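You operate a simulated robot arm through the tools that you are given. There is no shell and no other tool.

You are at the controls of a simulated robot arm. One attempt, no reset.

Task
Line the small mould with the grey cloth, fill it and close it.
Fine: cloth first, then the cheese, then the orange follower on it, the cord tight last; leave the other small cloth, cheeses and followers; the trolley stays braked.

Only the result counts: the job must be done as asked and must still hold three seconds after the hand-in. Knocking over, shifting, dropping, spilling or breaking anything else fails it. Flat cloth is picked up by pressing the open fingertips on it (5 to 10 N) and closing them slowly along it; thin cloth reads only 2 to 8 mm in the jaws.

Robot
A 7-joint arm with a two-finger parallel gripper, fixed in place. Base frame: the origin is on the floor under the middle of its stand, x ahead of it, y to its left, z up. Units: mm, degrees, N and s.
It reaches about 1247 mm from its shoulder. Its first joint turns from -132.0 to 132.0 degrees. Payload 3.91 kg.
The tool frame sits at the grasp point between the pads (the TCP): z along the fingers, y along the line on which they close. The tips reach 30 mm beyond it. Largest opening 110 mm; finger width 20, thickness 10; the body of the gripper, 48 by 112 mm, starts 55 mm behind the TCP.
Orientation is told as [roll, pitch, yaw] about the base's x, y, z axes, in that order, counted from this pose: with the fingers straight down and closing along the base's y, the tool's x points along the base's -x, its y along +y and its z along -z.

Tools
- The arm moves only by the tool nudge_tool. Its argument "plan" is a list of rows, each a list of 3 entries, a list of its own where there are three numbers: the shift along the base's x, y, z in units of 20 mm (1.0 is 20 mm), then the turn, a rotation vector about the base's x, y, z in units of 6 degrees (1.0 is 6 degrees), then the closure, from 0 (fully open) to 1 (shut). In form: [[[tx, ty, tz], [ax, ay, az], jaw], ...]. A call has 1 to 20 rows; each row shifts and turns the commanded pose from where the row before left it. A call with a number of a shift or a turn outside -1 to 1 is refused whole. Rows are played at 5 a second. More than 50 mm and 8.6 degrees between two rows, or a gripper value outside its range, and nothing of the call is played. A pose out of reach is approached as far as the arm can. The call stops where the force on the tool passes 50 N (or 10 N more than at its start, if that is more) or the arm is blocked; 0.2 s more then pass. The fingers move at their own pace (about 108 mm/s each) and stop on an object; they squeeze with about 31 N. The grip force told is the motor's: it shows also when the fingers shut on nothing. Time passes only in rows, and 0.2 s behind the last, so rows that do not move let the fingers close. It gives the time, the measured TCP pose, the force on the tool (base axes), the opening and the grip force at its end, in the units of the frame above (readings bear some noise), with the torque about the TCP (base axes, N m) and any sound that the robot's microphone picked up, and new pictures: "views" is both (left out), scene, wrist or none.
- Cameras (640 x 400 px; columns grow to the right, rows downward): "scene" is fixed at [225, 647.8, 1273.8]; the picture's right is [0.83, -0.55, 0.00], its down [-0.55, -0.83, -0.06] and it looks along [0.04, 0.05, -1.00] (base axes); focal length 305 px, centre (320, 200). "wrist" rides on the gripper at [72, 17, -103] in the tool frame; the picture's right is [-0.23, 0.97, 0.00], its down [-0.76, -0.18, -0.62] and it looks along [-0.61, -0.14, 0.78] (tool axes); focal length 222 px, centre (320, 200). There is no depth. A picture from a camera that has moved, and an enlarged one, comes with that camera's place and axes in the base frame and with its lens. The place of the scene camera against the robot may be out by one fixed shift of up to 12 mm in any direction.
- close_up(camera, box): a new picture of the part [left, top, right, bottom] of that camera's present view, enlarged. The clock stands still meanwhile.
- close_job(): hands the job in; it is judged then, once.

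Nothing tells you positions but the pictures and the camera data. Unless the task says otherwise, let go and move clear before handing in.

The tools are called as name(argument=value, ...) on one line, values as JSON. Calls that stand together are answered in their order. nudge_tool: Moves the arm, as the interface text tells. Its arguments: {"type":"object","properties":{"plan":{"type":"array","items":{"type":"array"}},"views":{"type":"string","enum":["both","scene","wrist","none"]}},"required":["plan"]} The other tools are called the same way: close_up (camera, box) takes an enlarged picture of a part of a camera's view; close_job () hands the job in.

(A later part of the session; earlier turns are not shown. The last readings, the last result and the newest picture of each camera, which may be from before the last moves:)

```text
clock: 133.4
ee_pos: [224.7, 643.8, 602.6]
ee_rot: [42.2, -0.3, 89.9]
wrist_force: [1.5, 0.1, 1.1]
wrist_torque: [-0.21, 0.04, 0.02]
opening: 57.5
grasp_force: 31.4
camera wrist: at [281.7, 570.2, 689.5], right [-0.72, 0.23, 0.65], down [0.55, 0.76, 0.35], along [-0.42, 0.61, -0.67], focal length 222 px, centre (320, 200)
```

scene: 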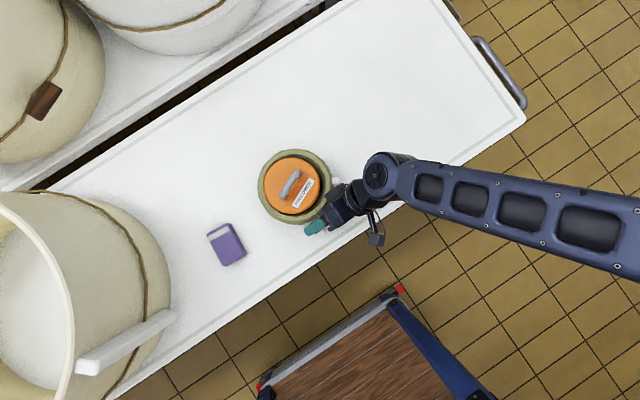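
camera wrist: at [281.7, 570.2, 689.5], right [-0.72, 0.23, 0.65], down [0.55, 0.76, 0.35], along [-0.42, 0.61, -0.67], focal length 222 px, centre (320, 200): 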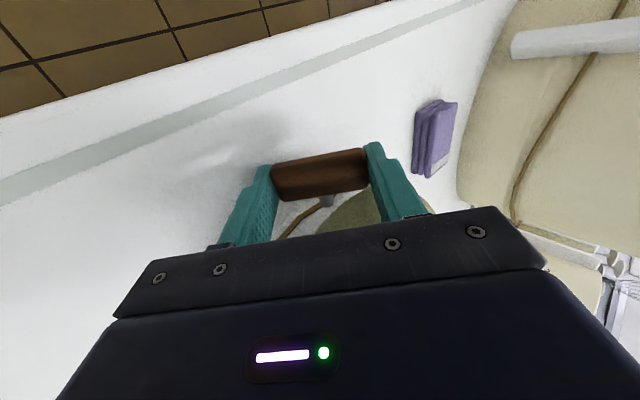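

Still free at 42°, so I need to go further than the table lets me with this grip. I'll release wide and back off, then continue turning by nudging the raised end over toward +x with closed fingertips.

nudge_tool(plan=[[[0, 0, 0], [0, 0, 0], 0.42], [[0, 0, 0], [0, 0, 0], 0.3], [[0, 0, 0], [0, 0, 0], 0.2], [[0, 0, 0], [0, 0, 0], 0.2], [[0.35, 0, 0.38], [0, 0, 0], 0.2], [[0.6, 0, 0.67], [0, 0, 0], 0.2], [[0.6, 0, 0.67], [0, 0, 0], 0.2], [[0.5, 0, 0.7], [0, -0.5, 0], 0.2], [[-0.2, 0, 0.8], [0, -1, 0], 0.2], [[-0.4, 0, 0.5], [0, -1, 0], 0.2], [[-0.6, 0, 0.3], [0, -1, 0], 0.2], [[-0.6, 0, 0], [0, -1, 0], 0.2], [[-0.6, -0.2, 0], [0, -1, 0], 0.2], [[-0.6, -0.2, 0], [0, -1, 0], 0.2], [[0, 0, 0], [0, -0.5, 0], 0.2], [[0, 0, 0], [0, 0, 0], 0.2]], views="both")

close_up(camera="wrist", box=[220, 80, 420, 230])

close_up(camera="scene", box=[220, 120, 380, 260])

```text
clock: 136.8
ee_pos: [206.0, 635.8, 681.6]
ee_rot: [-0.1, -0.3, 90.0]
wrist_force: [-0.3, 0.0, 0.3]
wrist_torque: [0.01, 0.01, -0.01]
opening: 88.1
grasp_force: 0.1
camera wrist: at [189.0, 563.5, 785.3], right [-0.97, 0.23, 0.0], down [0.18, 0.76, 0.63], along [0.14, 0.61, -0.78], focal length 222 px, centre (320, 200)
```

scene: 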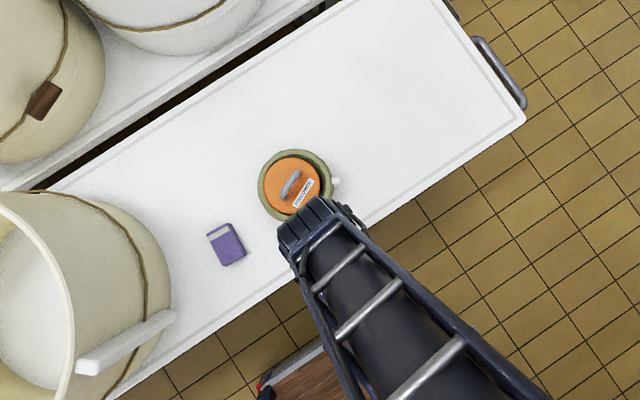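
wrist: 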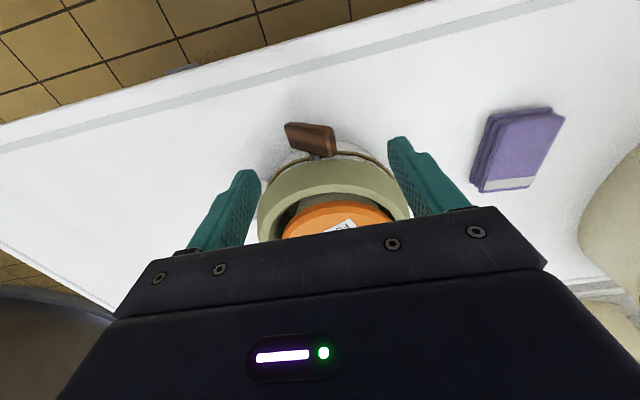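

```text
2.67 times, centred on (320, 155) of wrist
camera zoom: at [189.0, 563.5, 785.3], right [-0.97, 0.23, 0.0], down [0.18, 0.76, 0.63], along [0.14, 0.61, -0.78], focal length 592 px, centre (320, 320)
```

zoom: 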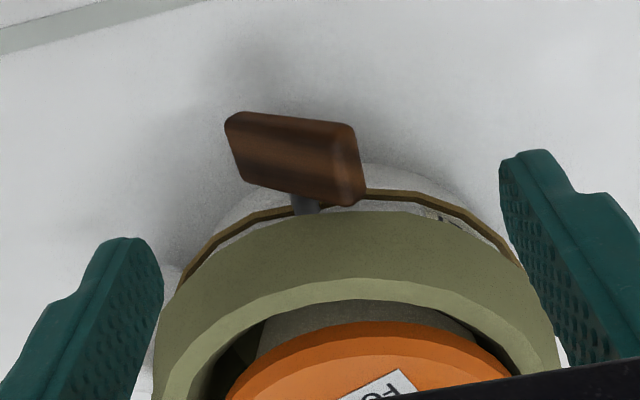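

```text
2.86 times, centred on (300, 190) of scene
camera zoom: at [225.0, 647.8, 1273.8], right [0.83, -0.55, 0.0], down [-0.55, -0.83, -0.06], along [0.04, 0.05, -1.0], focal length 871 px, centre (377, 229)
```

zoom: 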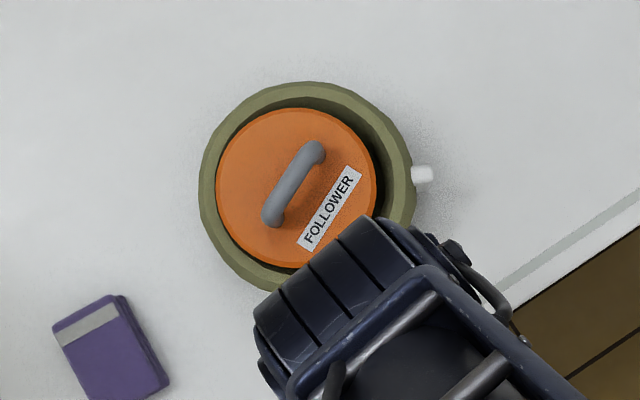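

The toggle holds at about 40°, but the mould ring has been nudged about 6 mm toward +x, which I'll correct at the end. Now I'll close the fingers and push the raised end of the bar over toward +x until it stands upright.

nudge_tool(plan=[[[-0.6, 0.1, 0], [0, 0, 0], 0.6], [[-0.8, 0.1, 0], [0, 0, 0], 1.0], [[-0.8, 0.1, -0.2], [0, 0, 0], 1.0], [[0, 0, -0.7], [0, 0, 0], 1.0], [[0, 0, -0.8], [0, 0, 0], 1.0], [[0, 0, -0.8], [0, 0, 0], 1.0], [[0, 0, -0.3], [0, 0, 0], 1.0], [[0, 0, 0], [0, 0, 0], 1.0]], views="wrist")

close_up(camera="wrist", box=[180, 60, 420, 230])

```text
clock: 138.6
ee_pos: [161.1, 641.0, 625.7]
ee_rot: [0.1, -0.3, 90.0]
wrist_force: [-0.9, -0.4, -0.6]
wrist_torque: [-0.01, -0.01, 0.0]
opening: 0.0
grasp_force: 31.1
camera wrist: at [144.6, 568.3, 729.4], right [-0.97, 0.23, 0.0], down [0.18, 0.76, 0.63], along [0.14, 0.61, -0.78], focal length 222 px, centre (320, 200)
```

wrist: 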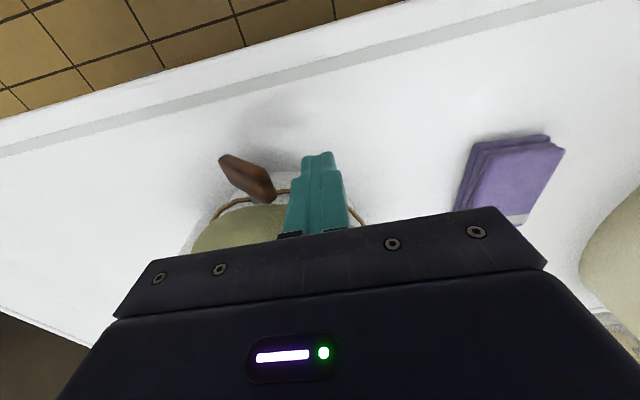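

```text
2.35 times, centred on (300, 145) of wrist
camera zoom: at [144.6, 568.3, 729.4], right [-0.97, 0.23, 0.0], down [0.18, 0.76, 0.63], along [0.14, 0.61, -0.78], focal length 523 px, centre (367, 329)
```

zoom: 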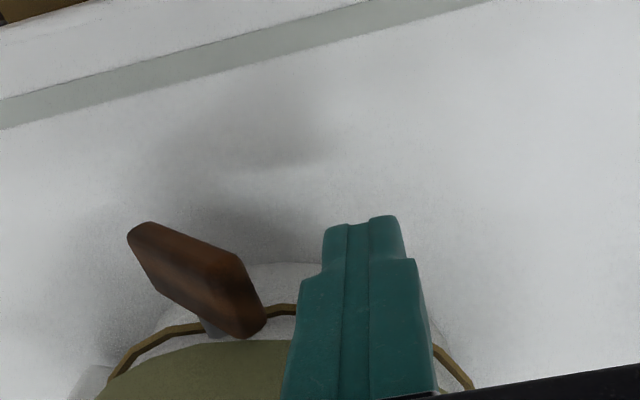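

nudge_tool(plan=[[[0.3, 0, 0], [0, 0, 0], 1.0], [[0.3, 0, 0], [0, 0, 0], 1.0], [[0.2, 0, 0], [0, 0, 0], 1.0], [[0.2, 0, 0], [0, 0, 0], 1.0], [[0.2, 0, 0], [0, 0, 0], 1.0], [[0, 0, 0], [0, 0, 0], 1.0]], views="wrist")

close_up(camera="wrist", box=[180, 60, 420, 230])

```text
clock: 140.0
ee_pos: [187.6, 642.4, 626.0]
ee_rot: [0.0, -0.3, 90.1]
wrist_force: [0.4, -0.1, -0.4]
wrist_torque: [0.0, -0.01, -0.01]
opening: 0.1
grasp_force: 30.7
camera wrist: at [170.7, 568.4, 729.7], right [-0.97, 0.23, 0.0], down [0.18, 0.76, 0.63], along [0.14, 0.61, -0.78], focal length 222 px, centre (320, 200)
```

wrist: 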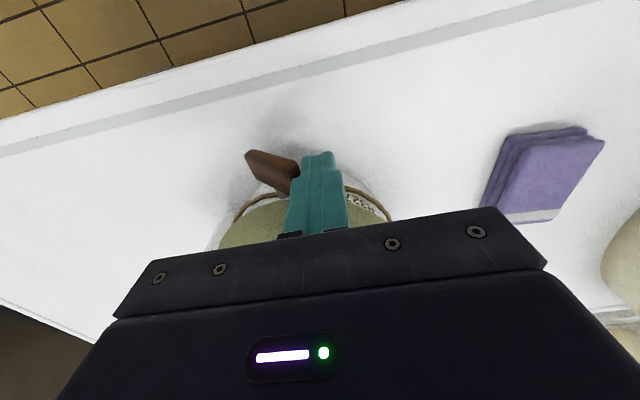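

```text
2.35 times, centred on (300, 145) of wrist
camera zoom: at [170.7, 568.4, 729.7], right [-0.97, 0.23, 0.0], down [0.18, 0.76, 0.63], along [0.14, 0.61, -0.78], focal length 523 px, centre (367, 329)
```

zoom: 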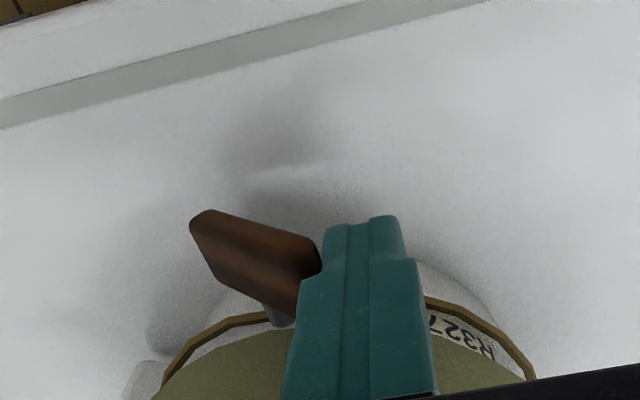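

nudge_tool(plan=[[[0.15, 0, 0], [0, 0, 0], 1.0], [[0.15, 0, 0], [0, 0, 0], 1.0], [[0.15, 0, 0], [0, 0, 0], 1.0], [[0, 0, 0], [0, 0, 0], 1.0]], views="both")

close_up(camera="wrist", box=[180, 60, 420, 230])

close_up(camera="scene", box=[220, 120, 380, 260])

```text
clock: 141.0
ee_pos: [196.4, 642.7, 626.2]
ee_rot: [0.0, -0.3, 90.1]
wrist_force: [-1.2, -0.6, 0.4]
wrist_torque: [0.0, 0.01, -0.04]
opening: 0.0
grasp_force: 30.8
camera wrist: at [179.7, 569.4, 731.0], right [-0.97, 0.23, 0.0], down [0.18, 0.76, 0.63], along [0.14, 0.61, -0.78], focal length 222 px, centre (320, 200)
```

scene: 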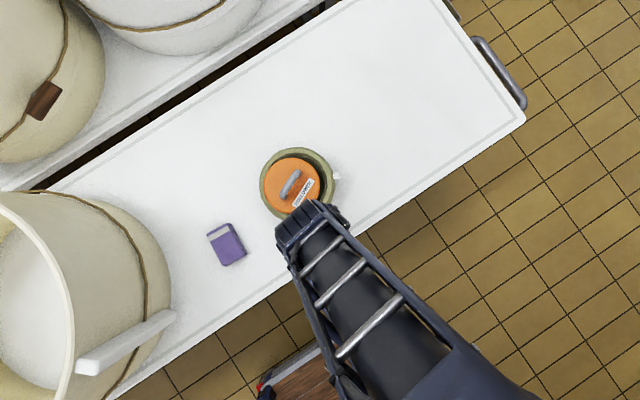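
wrist: 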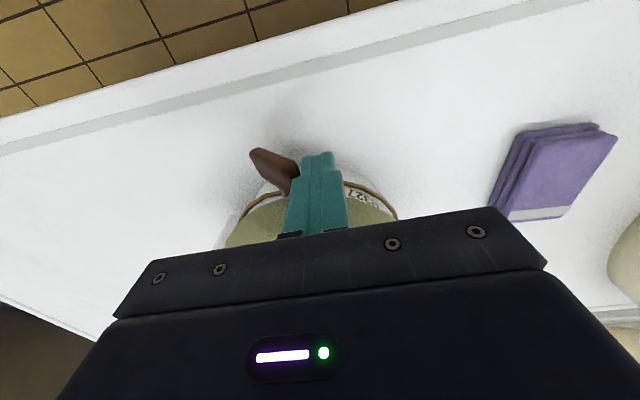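

```text
2.35 times, centred on (300, 145) of wrist
camera zoom: at [179.7, 569.4, 731.0], right [-0.97, 0.23, 0.0], down [0.18, 0.76, 0.63], along [0.14, 0.61, -0.78], focal length 523 px, centre (367, 329)
```

zoom: 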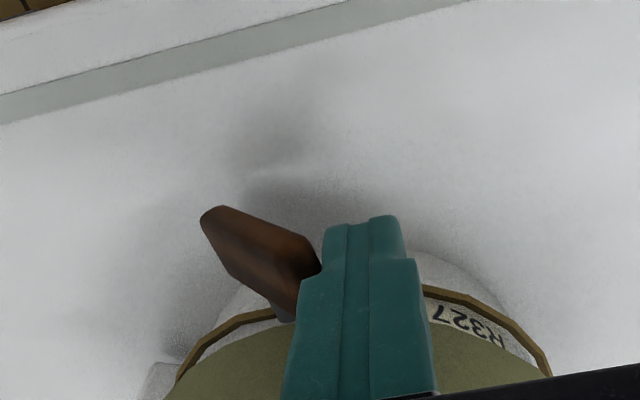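

```text
2.86 times, centred on (300, 190) of scene
camera zoom: at [225.0, 647.8, 1273.8], right [0.83, -0.55, 0.0], down [-0.55, -0.83, -0.06], along [0.04, 0.05, -1.0], focal length 871 px, centre (377, 229)
```

zoom: 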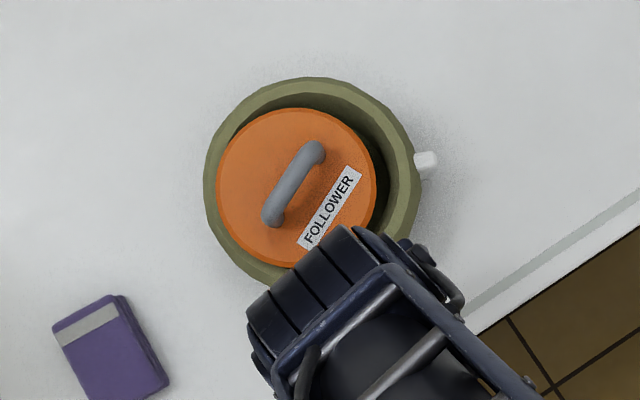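

Pushing one end just slides the light mould ring, so single-sided pushes are no good. A better way is to close the jaws around the tilted bar from above: the two fingers push on opposite ends as a pure couple and turn it upright. I'll back off and re-centre over it.

nudge_tool(plan=[[[-0.5, 0, 0], [0, 0, 0], 1.0], [[-0.5, 0, 0.3], [0, 0, 0], 1.0], [[0, 0, 0.9], [0, 0, 0], 0.8], [[0, -0.1, 0.9], [0, 0, 0], 0.5], [[0.6, -0.1, 0.5], [0, 0, 0], 0.22], [[0.9, -0.1, 0.2], [0, 0, 0], 0.22], [[0.7, 0, 0], [0, 0, 0], 0.22], [[0, 0, 0], [0, 0, 0], 0.22]], views="both")

close_up(camera="wrist", box=[220, 80, 420, 230])

close_up(camera="scene", box=[220, 120, 380, 260])

```text
clock: 142.8
ee_pos: [221.0, 634.1, 680.3]
ee_rot: [0.1, -0.2, 90.1]
wrist_force: [0.1, 0.2, -0.4]
wrist_torque: [0.03, -0.02, 0.0]
opening: 85.9
grasp_force: 0.2
camera wrist: at [204.1, 561.7, 785.3], right [-0.97, 0.23, 0.0], down [0.18, 0.76, 0.63], along [0.14, 0.61, -0.78], focal length 222 px, centre (320, 200)
```

scene: 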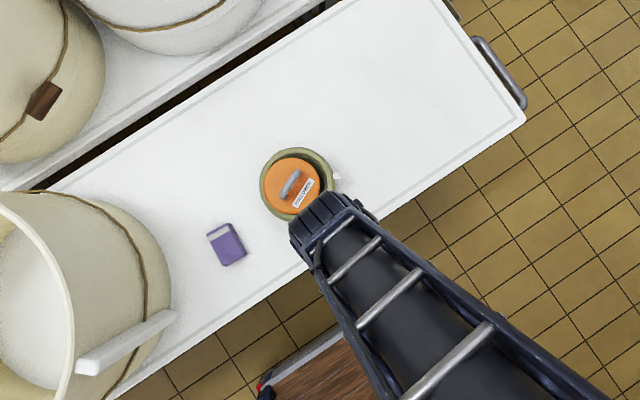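
wrist: 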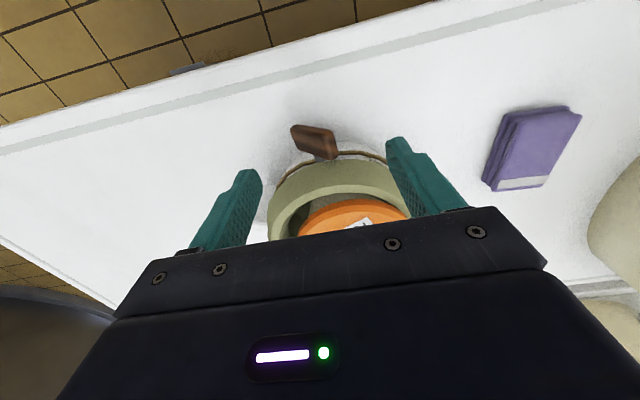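

```text
2.67 times, centred on (320, 155) of wrist
camera zoom: at [204.1, 561.7, 785.3], right [-0.97, 0.23, 0.0], down [0.18, 0.76, 0.63], along [0.14, 0.61, -0.78], focal length 592 px, centre (320, 320)
```

zoom: 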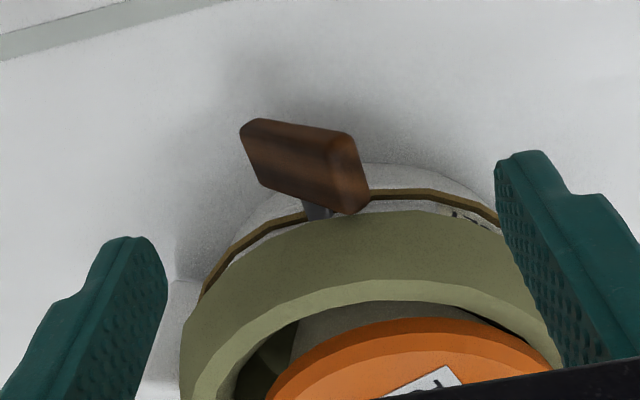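

```text
2.86 times, centred on (300, 190) of scene
camera zoom: at [225.0, 647.8, 1273.8], right [0.83, -0.55, 0.0], down [-0.55, -0.83, -0.06], along [0.04, 0.05, -1.0], focal length 871 px, centre (377, 229)
```

zoom: 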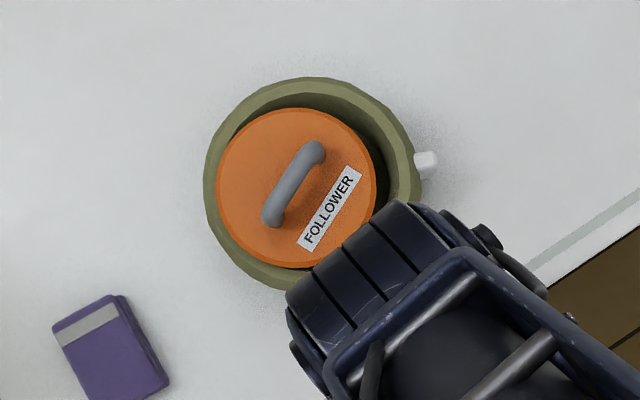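

nudge_tool(plan=[[[0.44, 0.45, 0], [0, 0, 0], 0.22], [[0, 0, -0.6], [0, 0, 0], 0.22], [[0, 0, -0.6], [0, 0, 0], 0.22], [[0, 0, -0.6], [0, 0, 0], 0.22], [[0, 0, 0], [0, 0, 0], 0.22]], views="wrist")

close_up(camera="wrist", box=[180, 60, 460, 230])

```text
clock: 144.0
ee_pos: [228.5, 643.2, 646.0]
ee_rot: [0.2, -0.3, 90.1]
wrist_force: [-0.6, -0.2, 0.3]
wrist_torque: [0.02, 0.0, -0.02]
opening: 85.9
grasp_force: 0.2
camera wrist: at [210.8, 570.3, 750.1], right [-0.97, 0.23, 0.0], down [0.18, 0.76, 0.63], along [0.14, 0.61, -0.78], focal length 222 px, centre (320, 200)
```

wrist: 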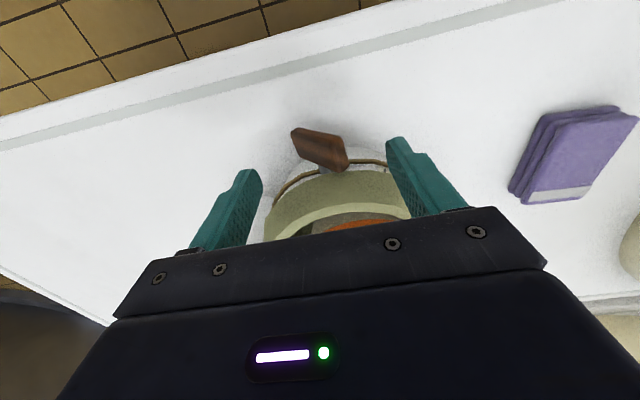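

```text
2.29 times, centred on (320, 145) of wrist
camera zoom: at [210.8, 570.3, 750.1], right [-0.97, 0.23, 0.0], down [0.18, 0.76, 0.63], along [0.14, 0.61, -0.78], focal length 508 px, centre (320, 326)
```

zoom: 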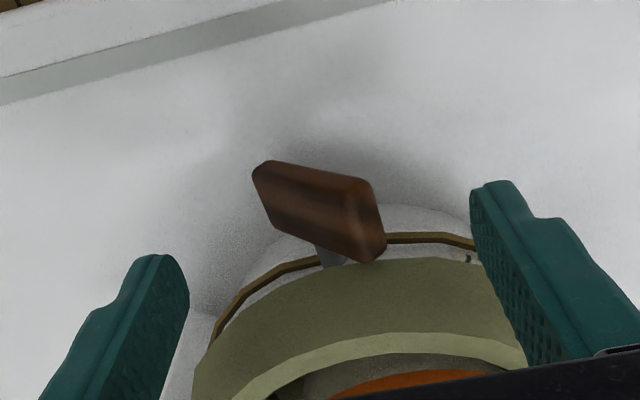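

nudge_tool(plan=[[[0, 0.03, -0.55], [0, 0, 0], 0.22], [[0, 0, -0.55], [0, 0, 0], 0.22], [[0, 0, -0.55], [0, 0, 0], 0.22], [[0, 0, -0.5], [0, 0, 0], 0.22], [[0, 0, -0.5], [0, 0, 0], 0.22], [[0, 0, 0], [0, 0, 0], 0.22]], views="wrist")

close_up(camera="wrist", box=[180, 60, 460, 230])

```text
clock: 145.4
ee_pos: [228.0, 643.9, 592.4]
ee_rot: [0.2, -0.3, 90.1]
wrist_force: [-0.5, -0.1, 0.0]
wrist_torque: [0.03, 0.02, -0.04]
opening: 85.8
grasp_force: 0.0
camera wrist: at [211.6, 570.5, 696.9], right [-0.97, 0.23, 0.0], down [0.18, 0.76, 0.63], along [0.14, 0.61, -0.78], focal length 222 px, centre (320, 200)
```

wrist: 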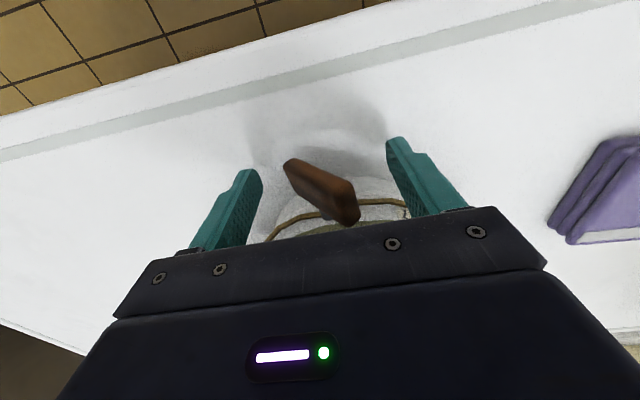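

```text
2.29 times, centred on (320, 145) of wrist
camera zoom: at [211.6, 570.5, 696.9], right [-0.97, 0.23, 0.0], down [0.18, 0.76, 0.63], along [0.14, 0.61, -0.78], focal length 508 px, centre (320, 326)
```

zoom: 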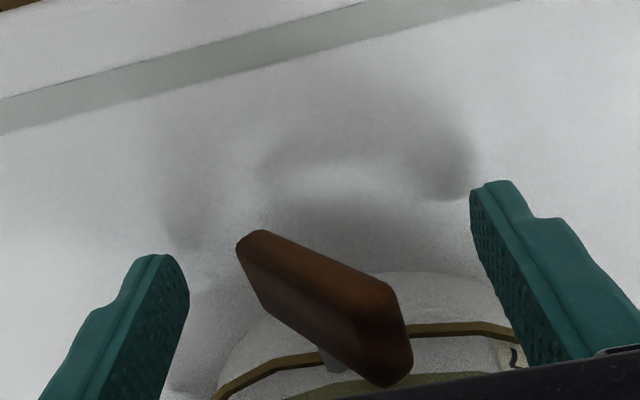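

Both fingers are beside the tilted bar, above and below its ends. I'll close slowly so they turn it upright.

nudge_tool(plan=[[[0, 0, 0], [0, 0, 0], 0.34], [[0, 0, 0], [0, 0, 0], 0.42], [[0, 0, 0], [0, 0, 0], 0.47], [[0, 0, 0], [0, 0, 0], 0.51], [[0, 0, 0], [0, 0, 0], 0.55], [[0, 0, 0], [0, 0, 0], 0.59], [[0, 0, 0], [0, 0, 0], 0.63], [[0, 0, 0], [0, 0, 0], 0.67], [[0, 0, 0], [0, 0, 0], 0.71], [[0, 0, 0], [0, 0, 0], 0.75], [[0, 0, 0], [0, 0, 0], 0.79], [[0, 0, 0], [0, 0, 0], 0.83], [[0, 0, 0], [0, 0, 0], 0.87], [[0, 0, 0], [0, 0, 0], 0.87]], views="both")

close_up(camera="wrist", box=[180, 60, 460, 230])

close_up(camera="scene", box=[220, 120, 380, 260])

```text
clock: 148.4
ee_pos: [228.9, 643.0, 593.1]
ee_rot: [0.0, -0.2, 90.1]
wrist_force: [-0.8, 0.5, -0.4]
wrist_torque: [0.01, 0.01, -0.03]
opening: 14.4
grasp_force: 0.1
camera wrist: at [211.6, 570.5, 697.0], right [-0.97, 0.23, 0.0], down [0.18, 0.76, 0.63], along [0.14, 0.61, -0.78], focal length 222 px, centre (320, 200)
```

scene: 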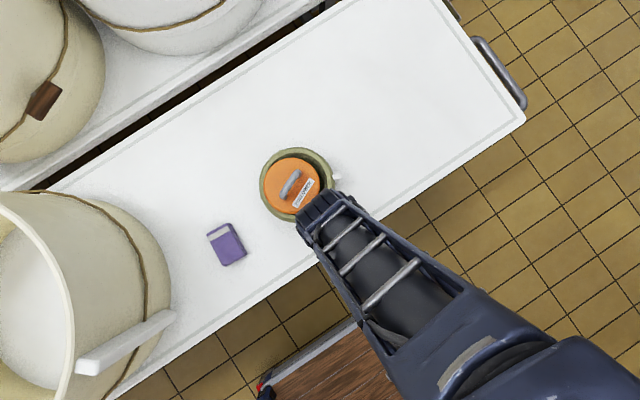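
wrist: 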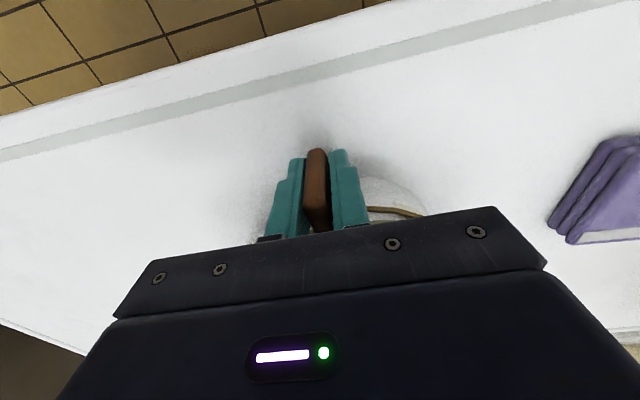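

```text
2.29 times, centred on (320, 145) of wrist
camera zoom: at [211.6, 570.5, 697.0], right [-0.97, 0.23, 0.0], down [0.18, 0.76, 0.63], along [0.14, 0.61, -0.78], focal length 508 px, centre (320, 326)
```

zoom: 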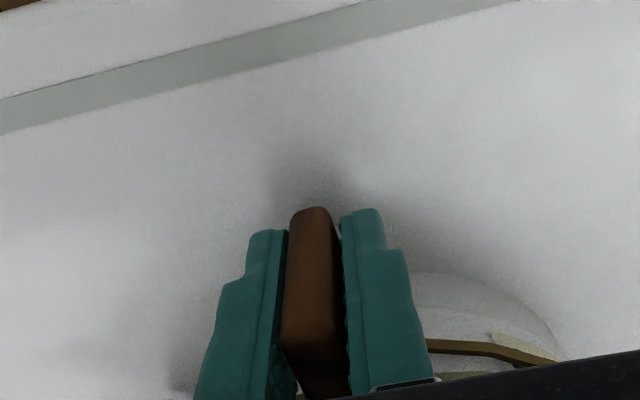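

```text
2.86 times, centred on (300, 190) of scene
camera zoom: at [225.0, 647.8, 1273.8], right [0.83, -0.55, 0.0], down [-0.55, -0.83, -0.06], along [0.04, 0.05, -1.0], focal length 871 px, centre (377, 229)
```

zoom: 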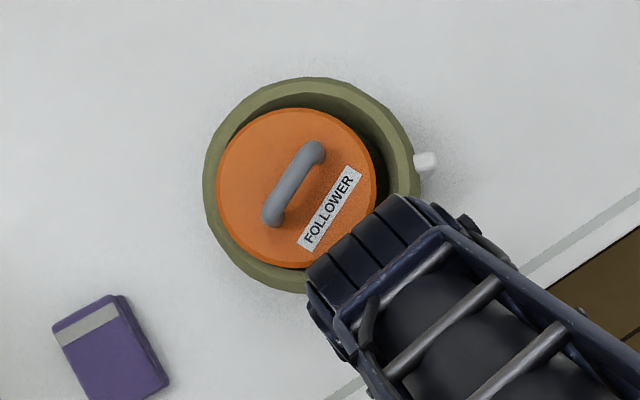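

The bar is nearly upright now. I'll close to grip it across its thickness, then keep turning clockwise with the torque in view.

nudge_tool(plan=[[[0, 0, 0], [0, 0, 0], 0.91], [[0, 0, 0], [0, 0, 0], 0.95], [[0, 0, 0], [0, 0, 0], 1.0], [[0, 0, 0], [0, 0, 0], 1.0]], views="wrist")

close_up(camera="wrist", box=[180, 60, 460, 230])

```text
clock: 149.4
ee_pos: [228.7, 643.7, 591.6]
ee_rot: [0.1, -0.3, 90.1]
wrist_force: [-3.1, 0.7, 0.7]
wrist_torque: [0.15, -0.03, 0.47]
opening: 11.9
grasp_force: 31.2
camera wrist: at [211.5, 570.5, 697.0], right [-0.97, 0.23, 0.0], down [0.18, 0.76, 0.63], along [0.14, 0.61, -0.78], focal length 222 px, centre (320, 200)
```

wrist: 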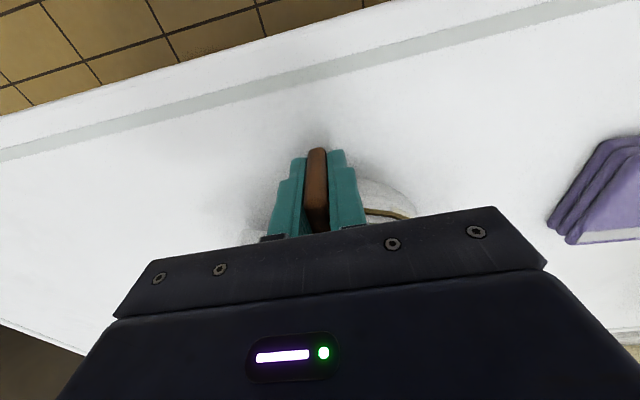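

```text
2.29 times, centred on (320, 145) of wrist
camera zoom: at [211.5, 570.5, 697.0], right [-0.97, 0.23, 0.0], down [0.18, 0.76, 0.63], along [0.14, 0.61, -0.78], focal length 508 px, centre (320, 326)
```

zoom: 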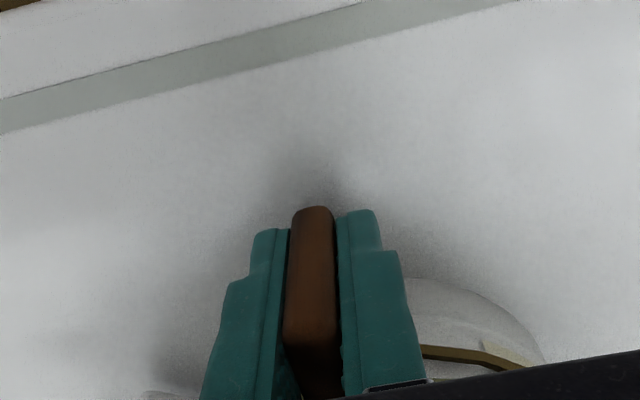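

Gripped at 12 mm. I'll twist clockwise from here in two steps, checking torque.

nudge_tool(plan=[[[0.01, 0, 0], [0, 0.5, 0], 1.0], [[0.01, 0, 0], [0, 0.5, 0], 1.0], [[0.01, 0, 0], [0, 0.5, 0], 1.0], [[0.01, 0, 0], [0, 0.5, 0], 1.0], [[0, 0, 0], [0, 0, 0], 1.0]], views="wrist")

```text
clock: 150.6
ee_pos: [228.8, 643.6, 593.8]
ee_rot: [12.1, -0.4, 90.0]
wrist_force: [1.8, -3.0, 16.5]
wrist_torque: [0.51, -1.74, -0.24]
opening: 19.1
grasp_force: 30.6
camera wrist: at [233.9, 571.4, 698.6], right [-0.95, 0.23, 0.21], down [0.3, 0.76, 0.58], along [-0.03, 0.61, -0.79], focal length 222 px, centre (320, 200)
```

wrist: 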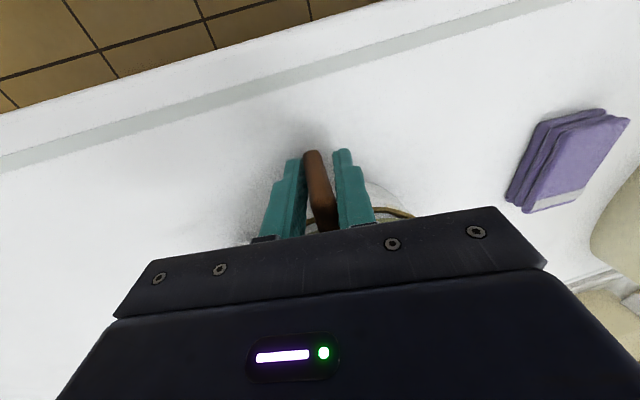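

Torque jumped to 1.7 N·m and the jaws were forced open slightly: the toggle hit a firm stop upright at about 90°. I'll turn back to vertical, release, and inspect the cord.

nudge_tool(plan=[[[-0.01, 0, 0], [0, -0.5, 0], 1.0], [[-0.01, 0, 0], [0, -0.5, 0], 1.0], [[-0.01, 0, 0], [0, -0.5, 0], 1.0], [[-0.01, 0, 0], [0, -0.5, 0], 1.0], [[0, 0, 0], [0, 0, 0], 1.0]], views="both")

close_up(camera="scene", box=[220, 120, 380, 260])

close_up(camera="wrist", box=[180, 60, 460, 230])

```text
clock: 151.8
ee_pos: [226.6, 645.1, 591.2]
ee_rot: [0.1, -0.2, 90.1]
wrist_force: [0.7, 1.0, -8.9]
wrist_torque: [-0.88, -0.06, 0.01]
opening: 11.8
grasp_force: 30.6
camera wrist: at [210.8, 572.3, 695.7], right [-0.97, 0.23, 0.0], down [0.18, 0.76, 0.63], along [0.14, 0.61, -0.78], focal length 222 px, centre (320, 200)
```

scene: 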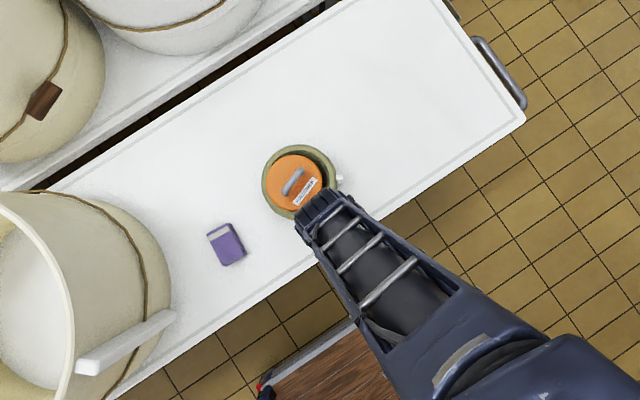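
wrist: 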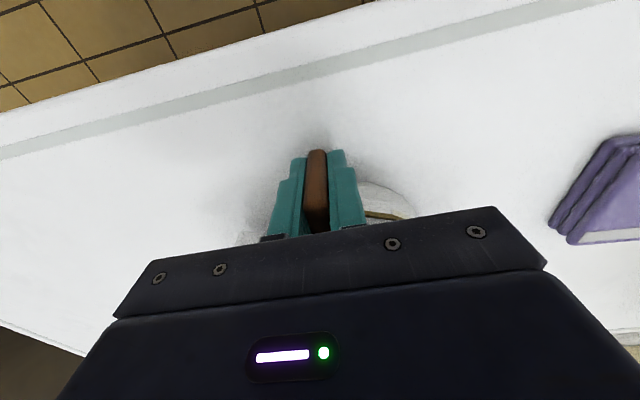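

```text
2.86 times, centred on (300, 190) of scene
camera zoom: at [225.0, 647.8, 1273.8], right [0.83, -0.55, 0.0], down [-0.55, -0.83, -0.06], along [0.04, 0.05, -1.0], focal length 871 px, centre (377, 229)
```

zoom: 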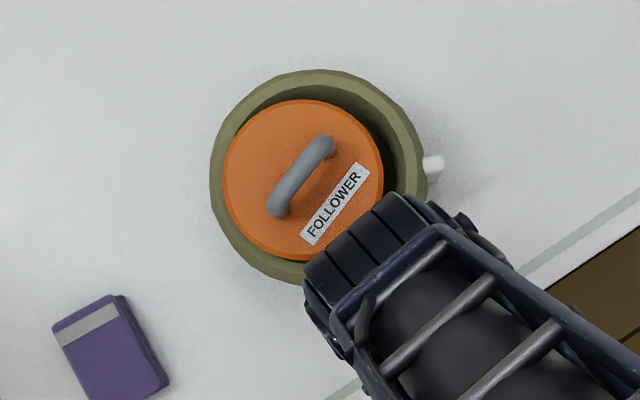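

```text
2.29 times, centred on (320, 145) of wrist
camera zoom: at [210.8, 572.3, 695.7], right [-0.97, 0.23, 0.0], down [0.18, 0.76, 0.63], along [0.14, 0.61, -0.78], focal length 508 px, centre (320, 326)
```

zoom: 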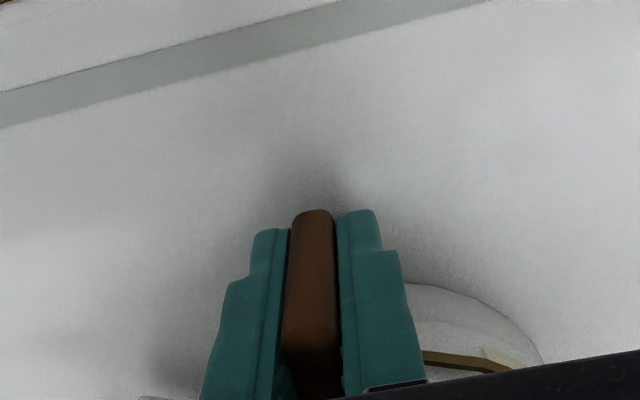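

The grip is carrying about 9 N of the mould's weight after that twist. I'll lower slightly to set it down before releasing.

nudge_tool(plan=[[[0, 0, -0.04], [0, 0, 0], 1.0], [[0, 0, 0], [0, 0, 0], 1.0]], views="none")

```text
clock: 152.4
ee_pos: [227.6, 644.8, 591.2]
ee_rot: [0.0, -0.3, 90.0]
wrist_force: [-0.3, -0.2, -9.2]
wrist_torque: [-0.91, -0.01, -0.04]
opening: 11.9
grasp_force: 30.0
```

It is holding the mould's whole weight, so the mould is slightly off the table. I'll lower in small steps until it rests.

nudge_tool(plan=[[[0, 0, -0.05], [0, 0, 0], 1.0], [[0, 0, -0.05], [0, 0, 0], 1.0], [[0, 0, 0], [0, 0, 0], 1.0]], views="none")

```text
clock: 153.2
ee_pos: [228.2, 645.4, 590.8]
ee_rot: [0.2, -0.3, 90.1]
wrist_force: [-1.0, -2.3, -1.3]
wrist_torque: [-0.76, -0.05, 0.01]
opening: 11.8
grasp_force: 30.6
```

nudge_tool(plan=[[[0, 0, -0.03], [0, 0, 0], 1.0], [[0, 0, 0], [0, 0, 0], 1.0]], views="both")

close_up(camera="scene", box=[220, 120, 380, 260])

```text
clock: 153.8
ee_pos: [227.9, 643.2, 591.4]
ee_rot: [0.1, -0.4, 90.0]
wrist_force: [-1.7, 4.3, 0.4]
wrist_torque: [-0.48, -0.03, 0.06]
opening: 11.8
grasp_force: 31.0
camera wrist: at [211.2, 572.1, 694.4], right [-0.97, 0.23, 0.0], down [0.18, 0.76, 0.63], along [0.14, 0.61, -0.78], focal length 222 px, centre (320, 200)
```

scene: 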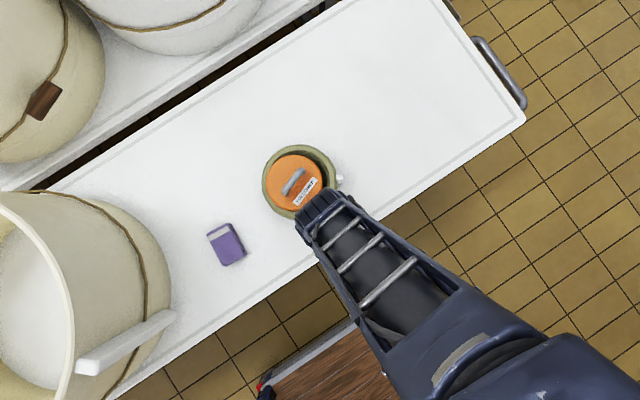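
wrist: 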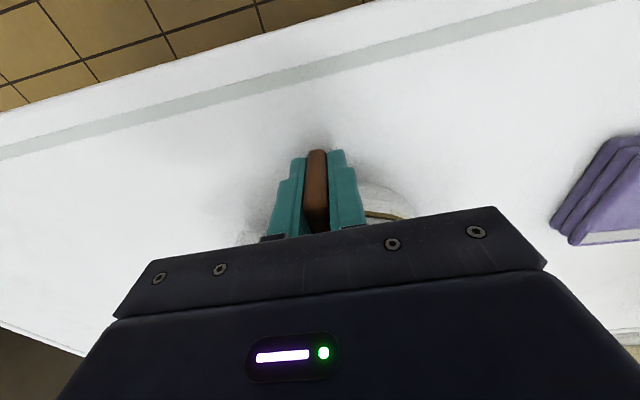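

```text
2.86 times, centred on (300, 190) of scene
camera zoom: at [225.0, 647.8, 1273.8], right [0.83, -0.55, 0.0], down [-0.55, -0.83, -0.06], along [0.04, 0.05, -1.0], focal length 871 px, centre (377, 229)
```

zoom: 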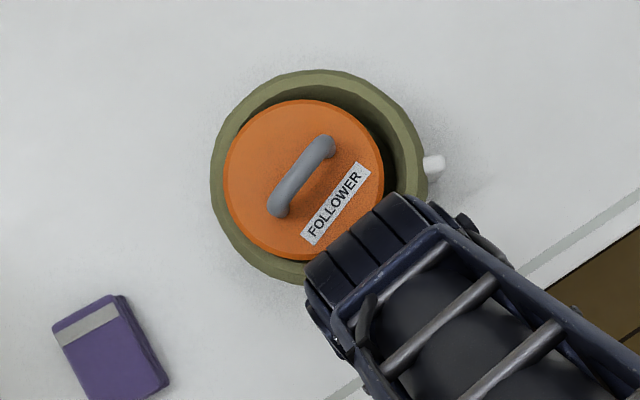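

The mould is back down with the toggle upright. The ring has drifted about 18 mm toward +x and the follower now sits off-centre against its -x wall. While I still hold the toggle, I'll take part of the ring's weight and slide it back toward -x by about 10 mm.

nudge_tool(plan=[[[0, 0, 0.06], [0, 0, 0], 1.0], [[0, 0, 0], [0, 0, 0], 1.0]], views="none")

```text
clock: 154.4
ee_pos: [227.6, 643.9, 590.5]
ee_rot: [0.0, -0.2, 90.1]
wrist_force: [0.1, -0.1, -7.4]
wrist_torque: [-0.82, -0.06, 0.02]
opening: 11.9
grasp_force: 31.0
```

nudge_tool(plan=[[[-0.08, 0, 0], [0, 0, 0], 1.0], [[-0.1, 0, 0], [0, 0, 0], 1.0], [[-0.1, 0, 0], [0, 0, 0], 1.0], [[-0.1, 0, 0], [0, 0, 0], 1.0], [[-0.1, 0, 0], [0, 0, 0], 1.0], [[0, 0, 0], [0, 0, 0], 1.0]], views="both")

close_up(camera="scene", box=[220, 120, 380, 260])

```text
clock: 155.8
ee_pos: [218.6, 644.2, 589.8]
ee_rot: [0.1, -0.2, 90.1]
wrist_force: [0.9, -0.1, -6.1]
wrist_torque: [-0.82, -0.05, -0.03]
opening: 11.9
grasp_force: 31.1
camera wrist: at [201.3, 572.1, 694.5], right [-0.97, 0.23, 0.0], down [0.18, 0.76, 0.63], along [0.14, 0.61, -0.78], focal length 222 px, centre (320, 200)
```

scene: 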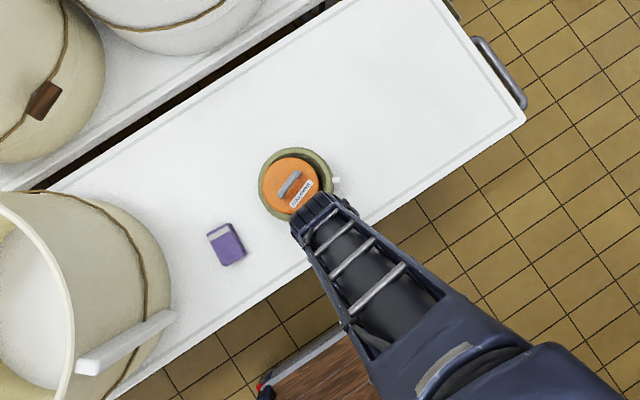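
wrist: 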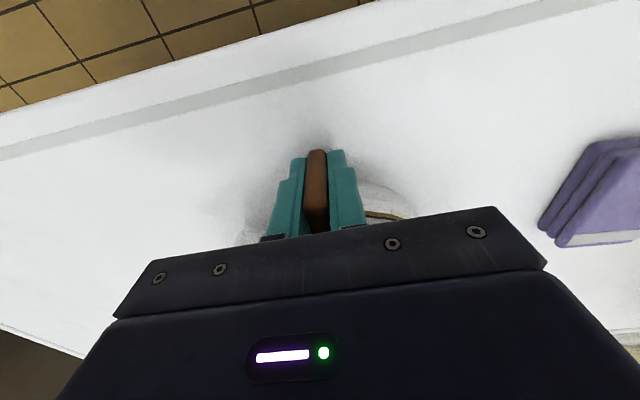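

```text
2.86 times, centred on (300, 190) of scene
camera zoom: at [225.0, 647.8, 1273.8], right [0.83, -0.55, 0.0], down [-0.55, -0.83, -0.06], along [0.04, 0.05, -1.0], focal length 871 px, centre (377, 229)
```

zoom: 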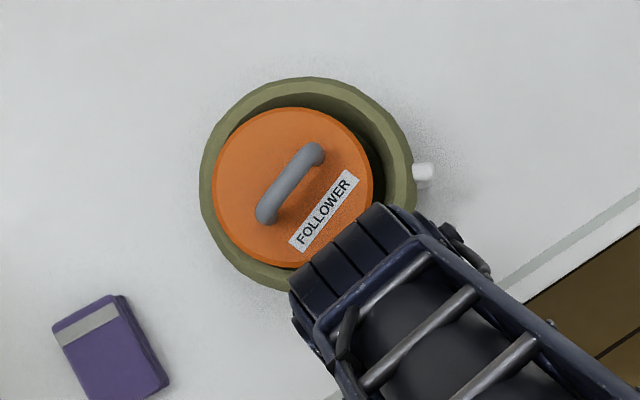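

The contents moved along with the mould this time. I'll set it down fully, release the toggle and take a proper look.

nudge_tool(plan=[[[0, 0, -0.05], [0, 0, 0], 1.0], [[0, 0, 0], [0, 0, 0], 1.0]], views="none")

```text
clock: 156.4
ee_pos: [219.3, 644.5, 590.1]
ee_rot: [0.0, -0.4, 90.2]
wrist_force: [4.6, -4.7, 19.7]
wrist_torque: [-0.4, -0.05, -0.04]
opening: 11.7
grasp_force: 30.8
```

nudge_tool(plan=[[[0, 0, 0.03], [0, 0, 0], 1.0], [[0, 0, 0], [0, 0, 0], 1.0]], views="none")

```text
clock: 157.0
ee_pos: [217.8, 643.6, 590.7]
ee_rot: [0.1, -0.3, 90.1]
wrist_force: [3.9, 7.4, 9.1]
wrist_torque: [-0.15, -0.05, -0.11]
opening: 11.8
grasp_force: 30.8
```

nudge_tool(plan=[[[0, 0, 0.015], [0, 0, 0], 1.0], [[0, 0, 0], [0, 0, 0], 0.95], [[0, 0, 0], [0, 0, 0], 0.88], [[0, 0, 0], [0, 0, 0], 0.8], [[0, 0, 0], [0, 0, 0], 0.75], [[0, 0, 0], [0, 0, 0], 0.75]], views="both")

close_up(camera="wrist", box=[180, 60, 460, 230])

close_up(camera="scene", box=[220, 120, 380, 260])

```text
clock: 158.4
ee_pos: [218.7, 643.2, 591.2]
ee_rot: [0.1, -0.3, 90.2]
wrist_force: [0.2, 1.1, 1.1]
wrist_torque: [0.02, -0.01, 0.0]
opening: 27.6
grasp_force: 0.0
camera wrist: at [201.3, 570.5, 694.5], right [-0.97, 0.23, 0.0], down [0.18, 0.76, 0.63], along [0.14, 0.61, -0.78], focal length 222 px, centre (320, 200)
```

scene: 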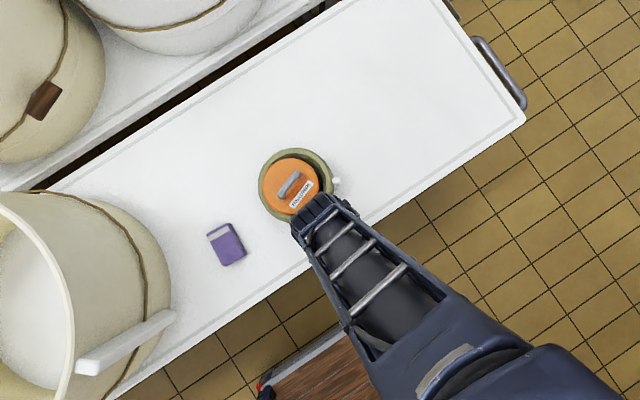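
wrist: 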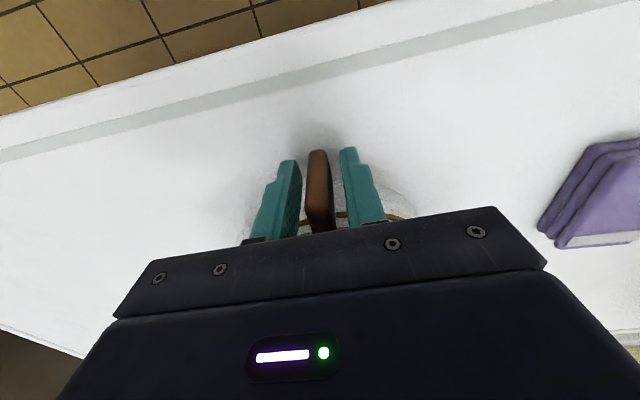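

```text
2.29 times, centred on (320, 145) of wrist
camera zoom: at [201.3, 570.5, 694.5], right [-0.97, 0.23, 0.0], down [0.18, 0.76, 0.63], along [0.14, 0.61, -0.78], focal length 508 px, centre (320, 326)
```

zoom: 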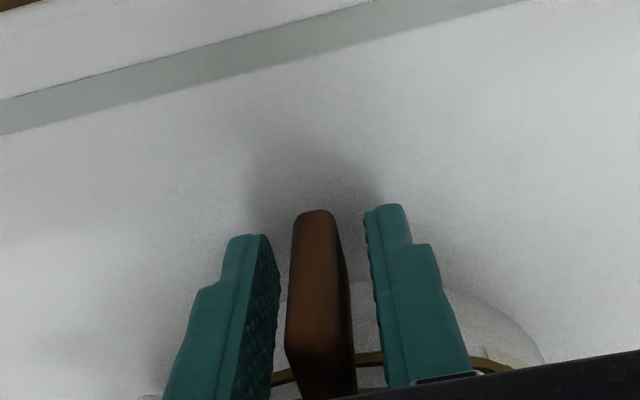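

```text
2.86 times, centred on (300, 190) of scene
camera zoom: at [225.0, 647.8, 1273.8], right [0.83, -0.55, 0.0], down [-0.55, -0.83, -0.06], along [0.04, 0.05, -1.0], focal length 871 px, centre (377, 229)
```

zoom: 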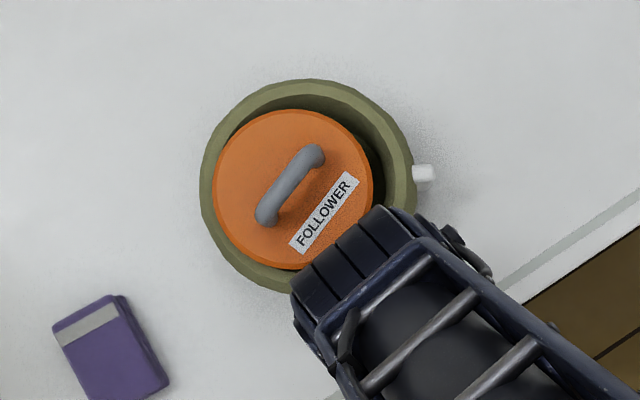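

Released, and the toggle stands upright. I'll open wider, rise straight up and inspect from several angles.

nudge_tool(plan=[[[0, 0, 0], [0, 0, 0], 0.5], [[0, 0, 0], [0, 0, 0], 0.4], [[0, 0, 0.3], [0, 0, 0], 0.4], [[0, 0, 0.7], [0, 0, 0], 0.4], [[0, 0, 1], [0, 0, 0], 0.4], [[0, 0, 1], [0, 0, 0], 0.4], [[0, 0, 1], [0, 0, 0], 0.4], [[-0.2, -0.6, 1], [0, 0, 0], 0.3], [[-0.3, -1, 0.5], [0, 0, 0], 0.2], [[0, -0.7, 0.2], [0, 0, 0], 0.2], [[0, 0, 0], [0, 0, 0], 0.2]], views="both")

close_up(camera="wrist", box=[220, 70, 430, 230])

close_up(camera="scene", box=[220, 120, 380, 260])

```text
clock: 160.8
ee_pos: [208.4, 597.3, 705.0]
ee_rot: [0.1, -0.3, 90.2]
wrist_force: [-0.3, 0.1, -0.3]
wrist_torque: [0.0, 0.0, -0.01]
opening: 88.0
grasp_force: 0.1
camera wrist: at [191.8, 525.9, 809.1], right [-0.97, 0.23, 0.0], down [0.18, 0.76, 0.63], along [0.14, 0.61, -0.78], focal length 222 px, centre (320, 200)
```

scene: 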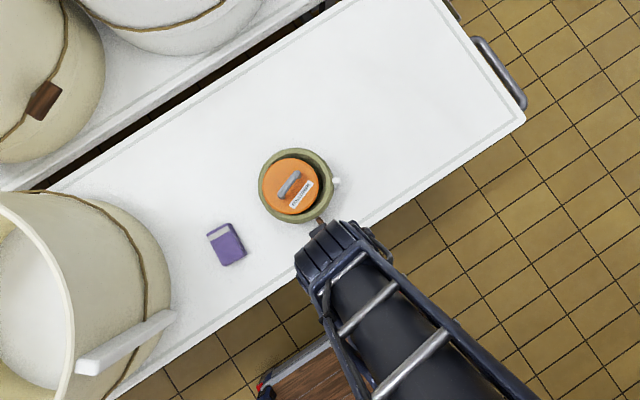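
wrist: 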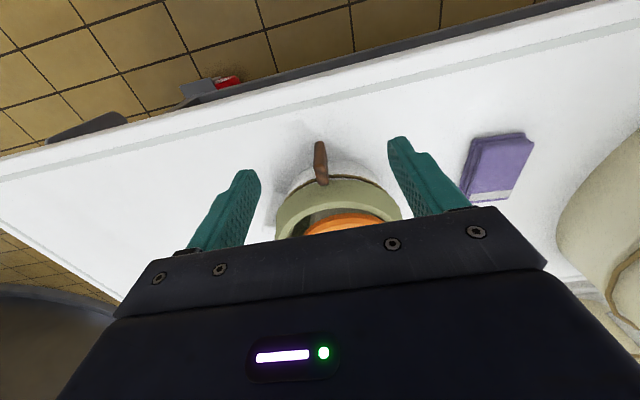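

```text
2.50 times, centred on (325, 150) of wrist
camera zoom: at [191.8, 525.9, 809.1], right [-0.97, 0.23, 0.0], down [0.18, 0.76, 0.63], along [0.14, 0.61, -0.78], focal length 555 px, centre (308, 325)
```

zoom: 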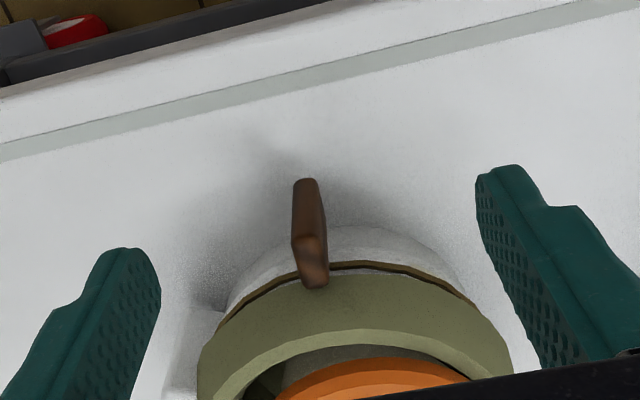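

```text
2.86 times, centred on (300, 190) of scene
camera zoom: at [225.0, 647.8, 1273.8], right [0.83, -0.55, 0.0], down [-0.55, -0.83, -0.06], along [0.04, 0.05, -1.0], focal length 871 px, centre (377, 229)
```

zoom: 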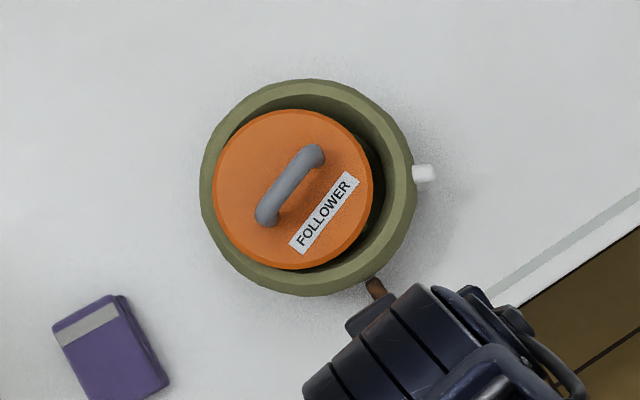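

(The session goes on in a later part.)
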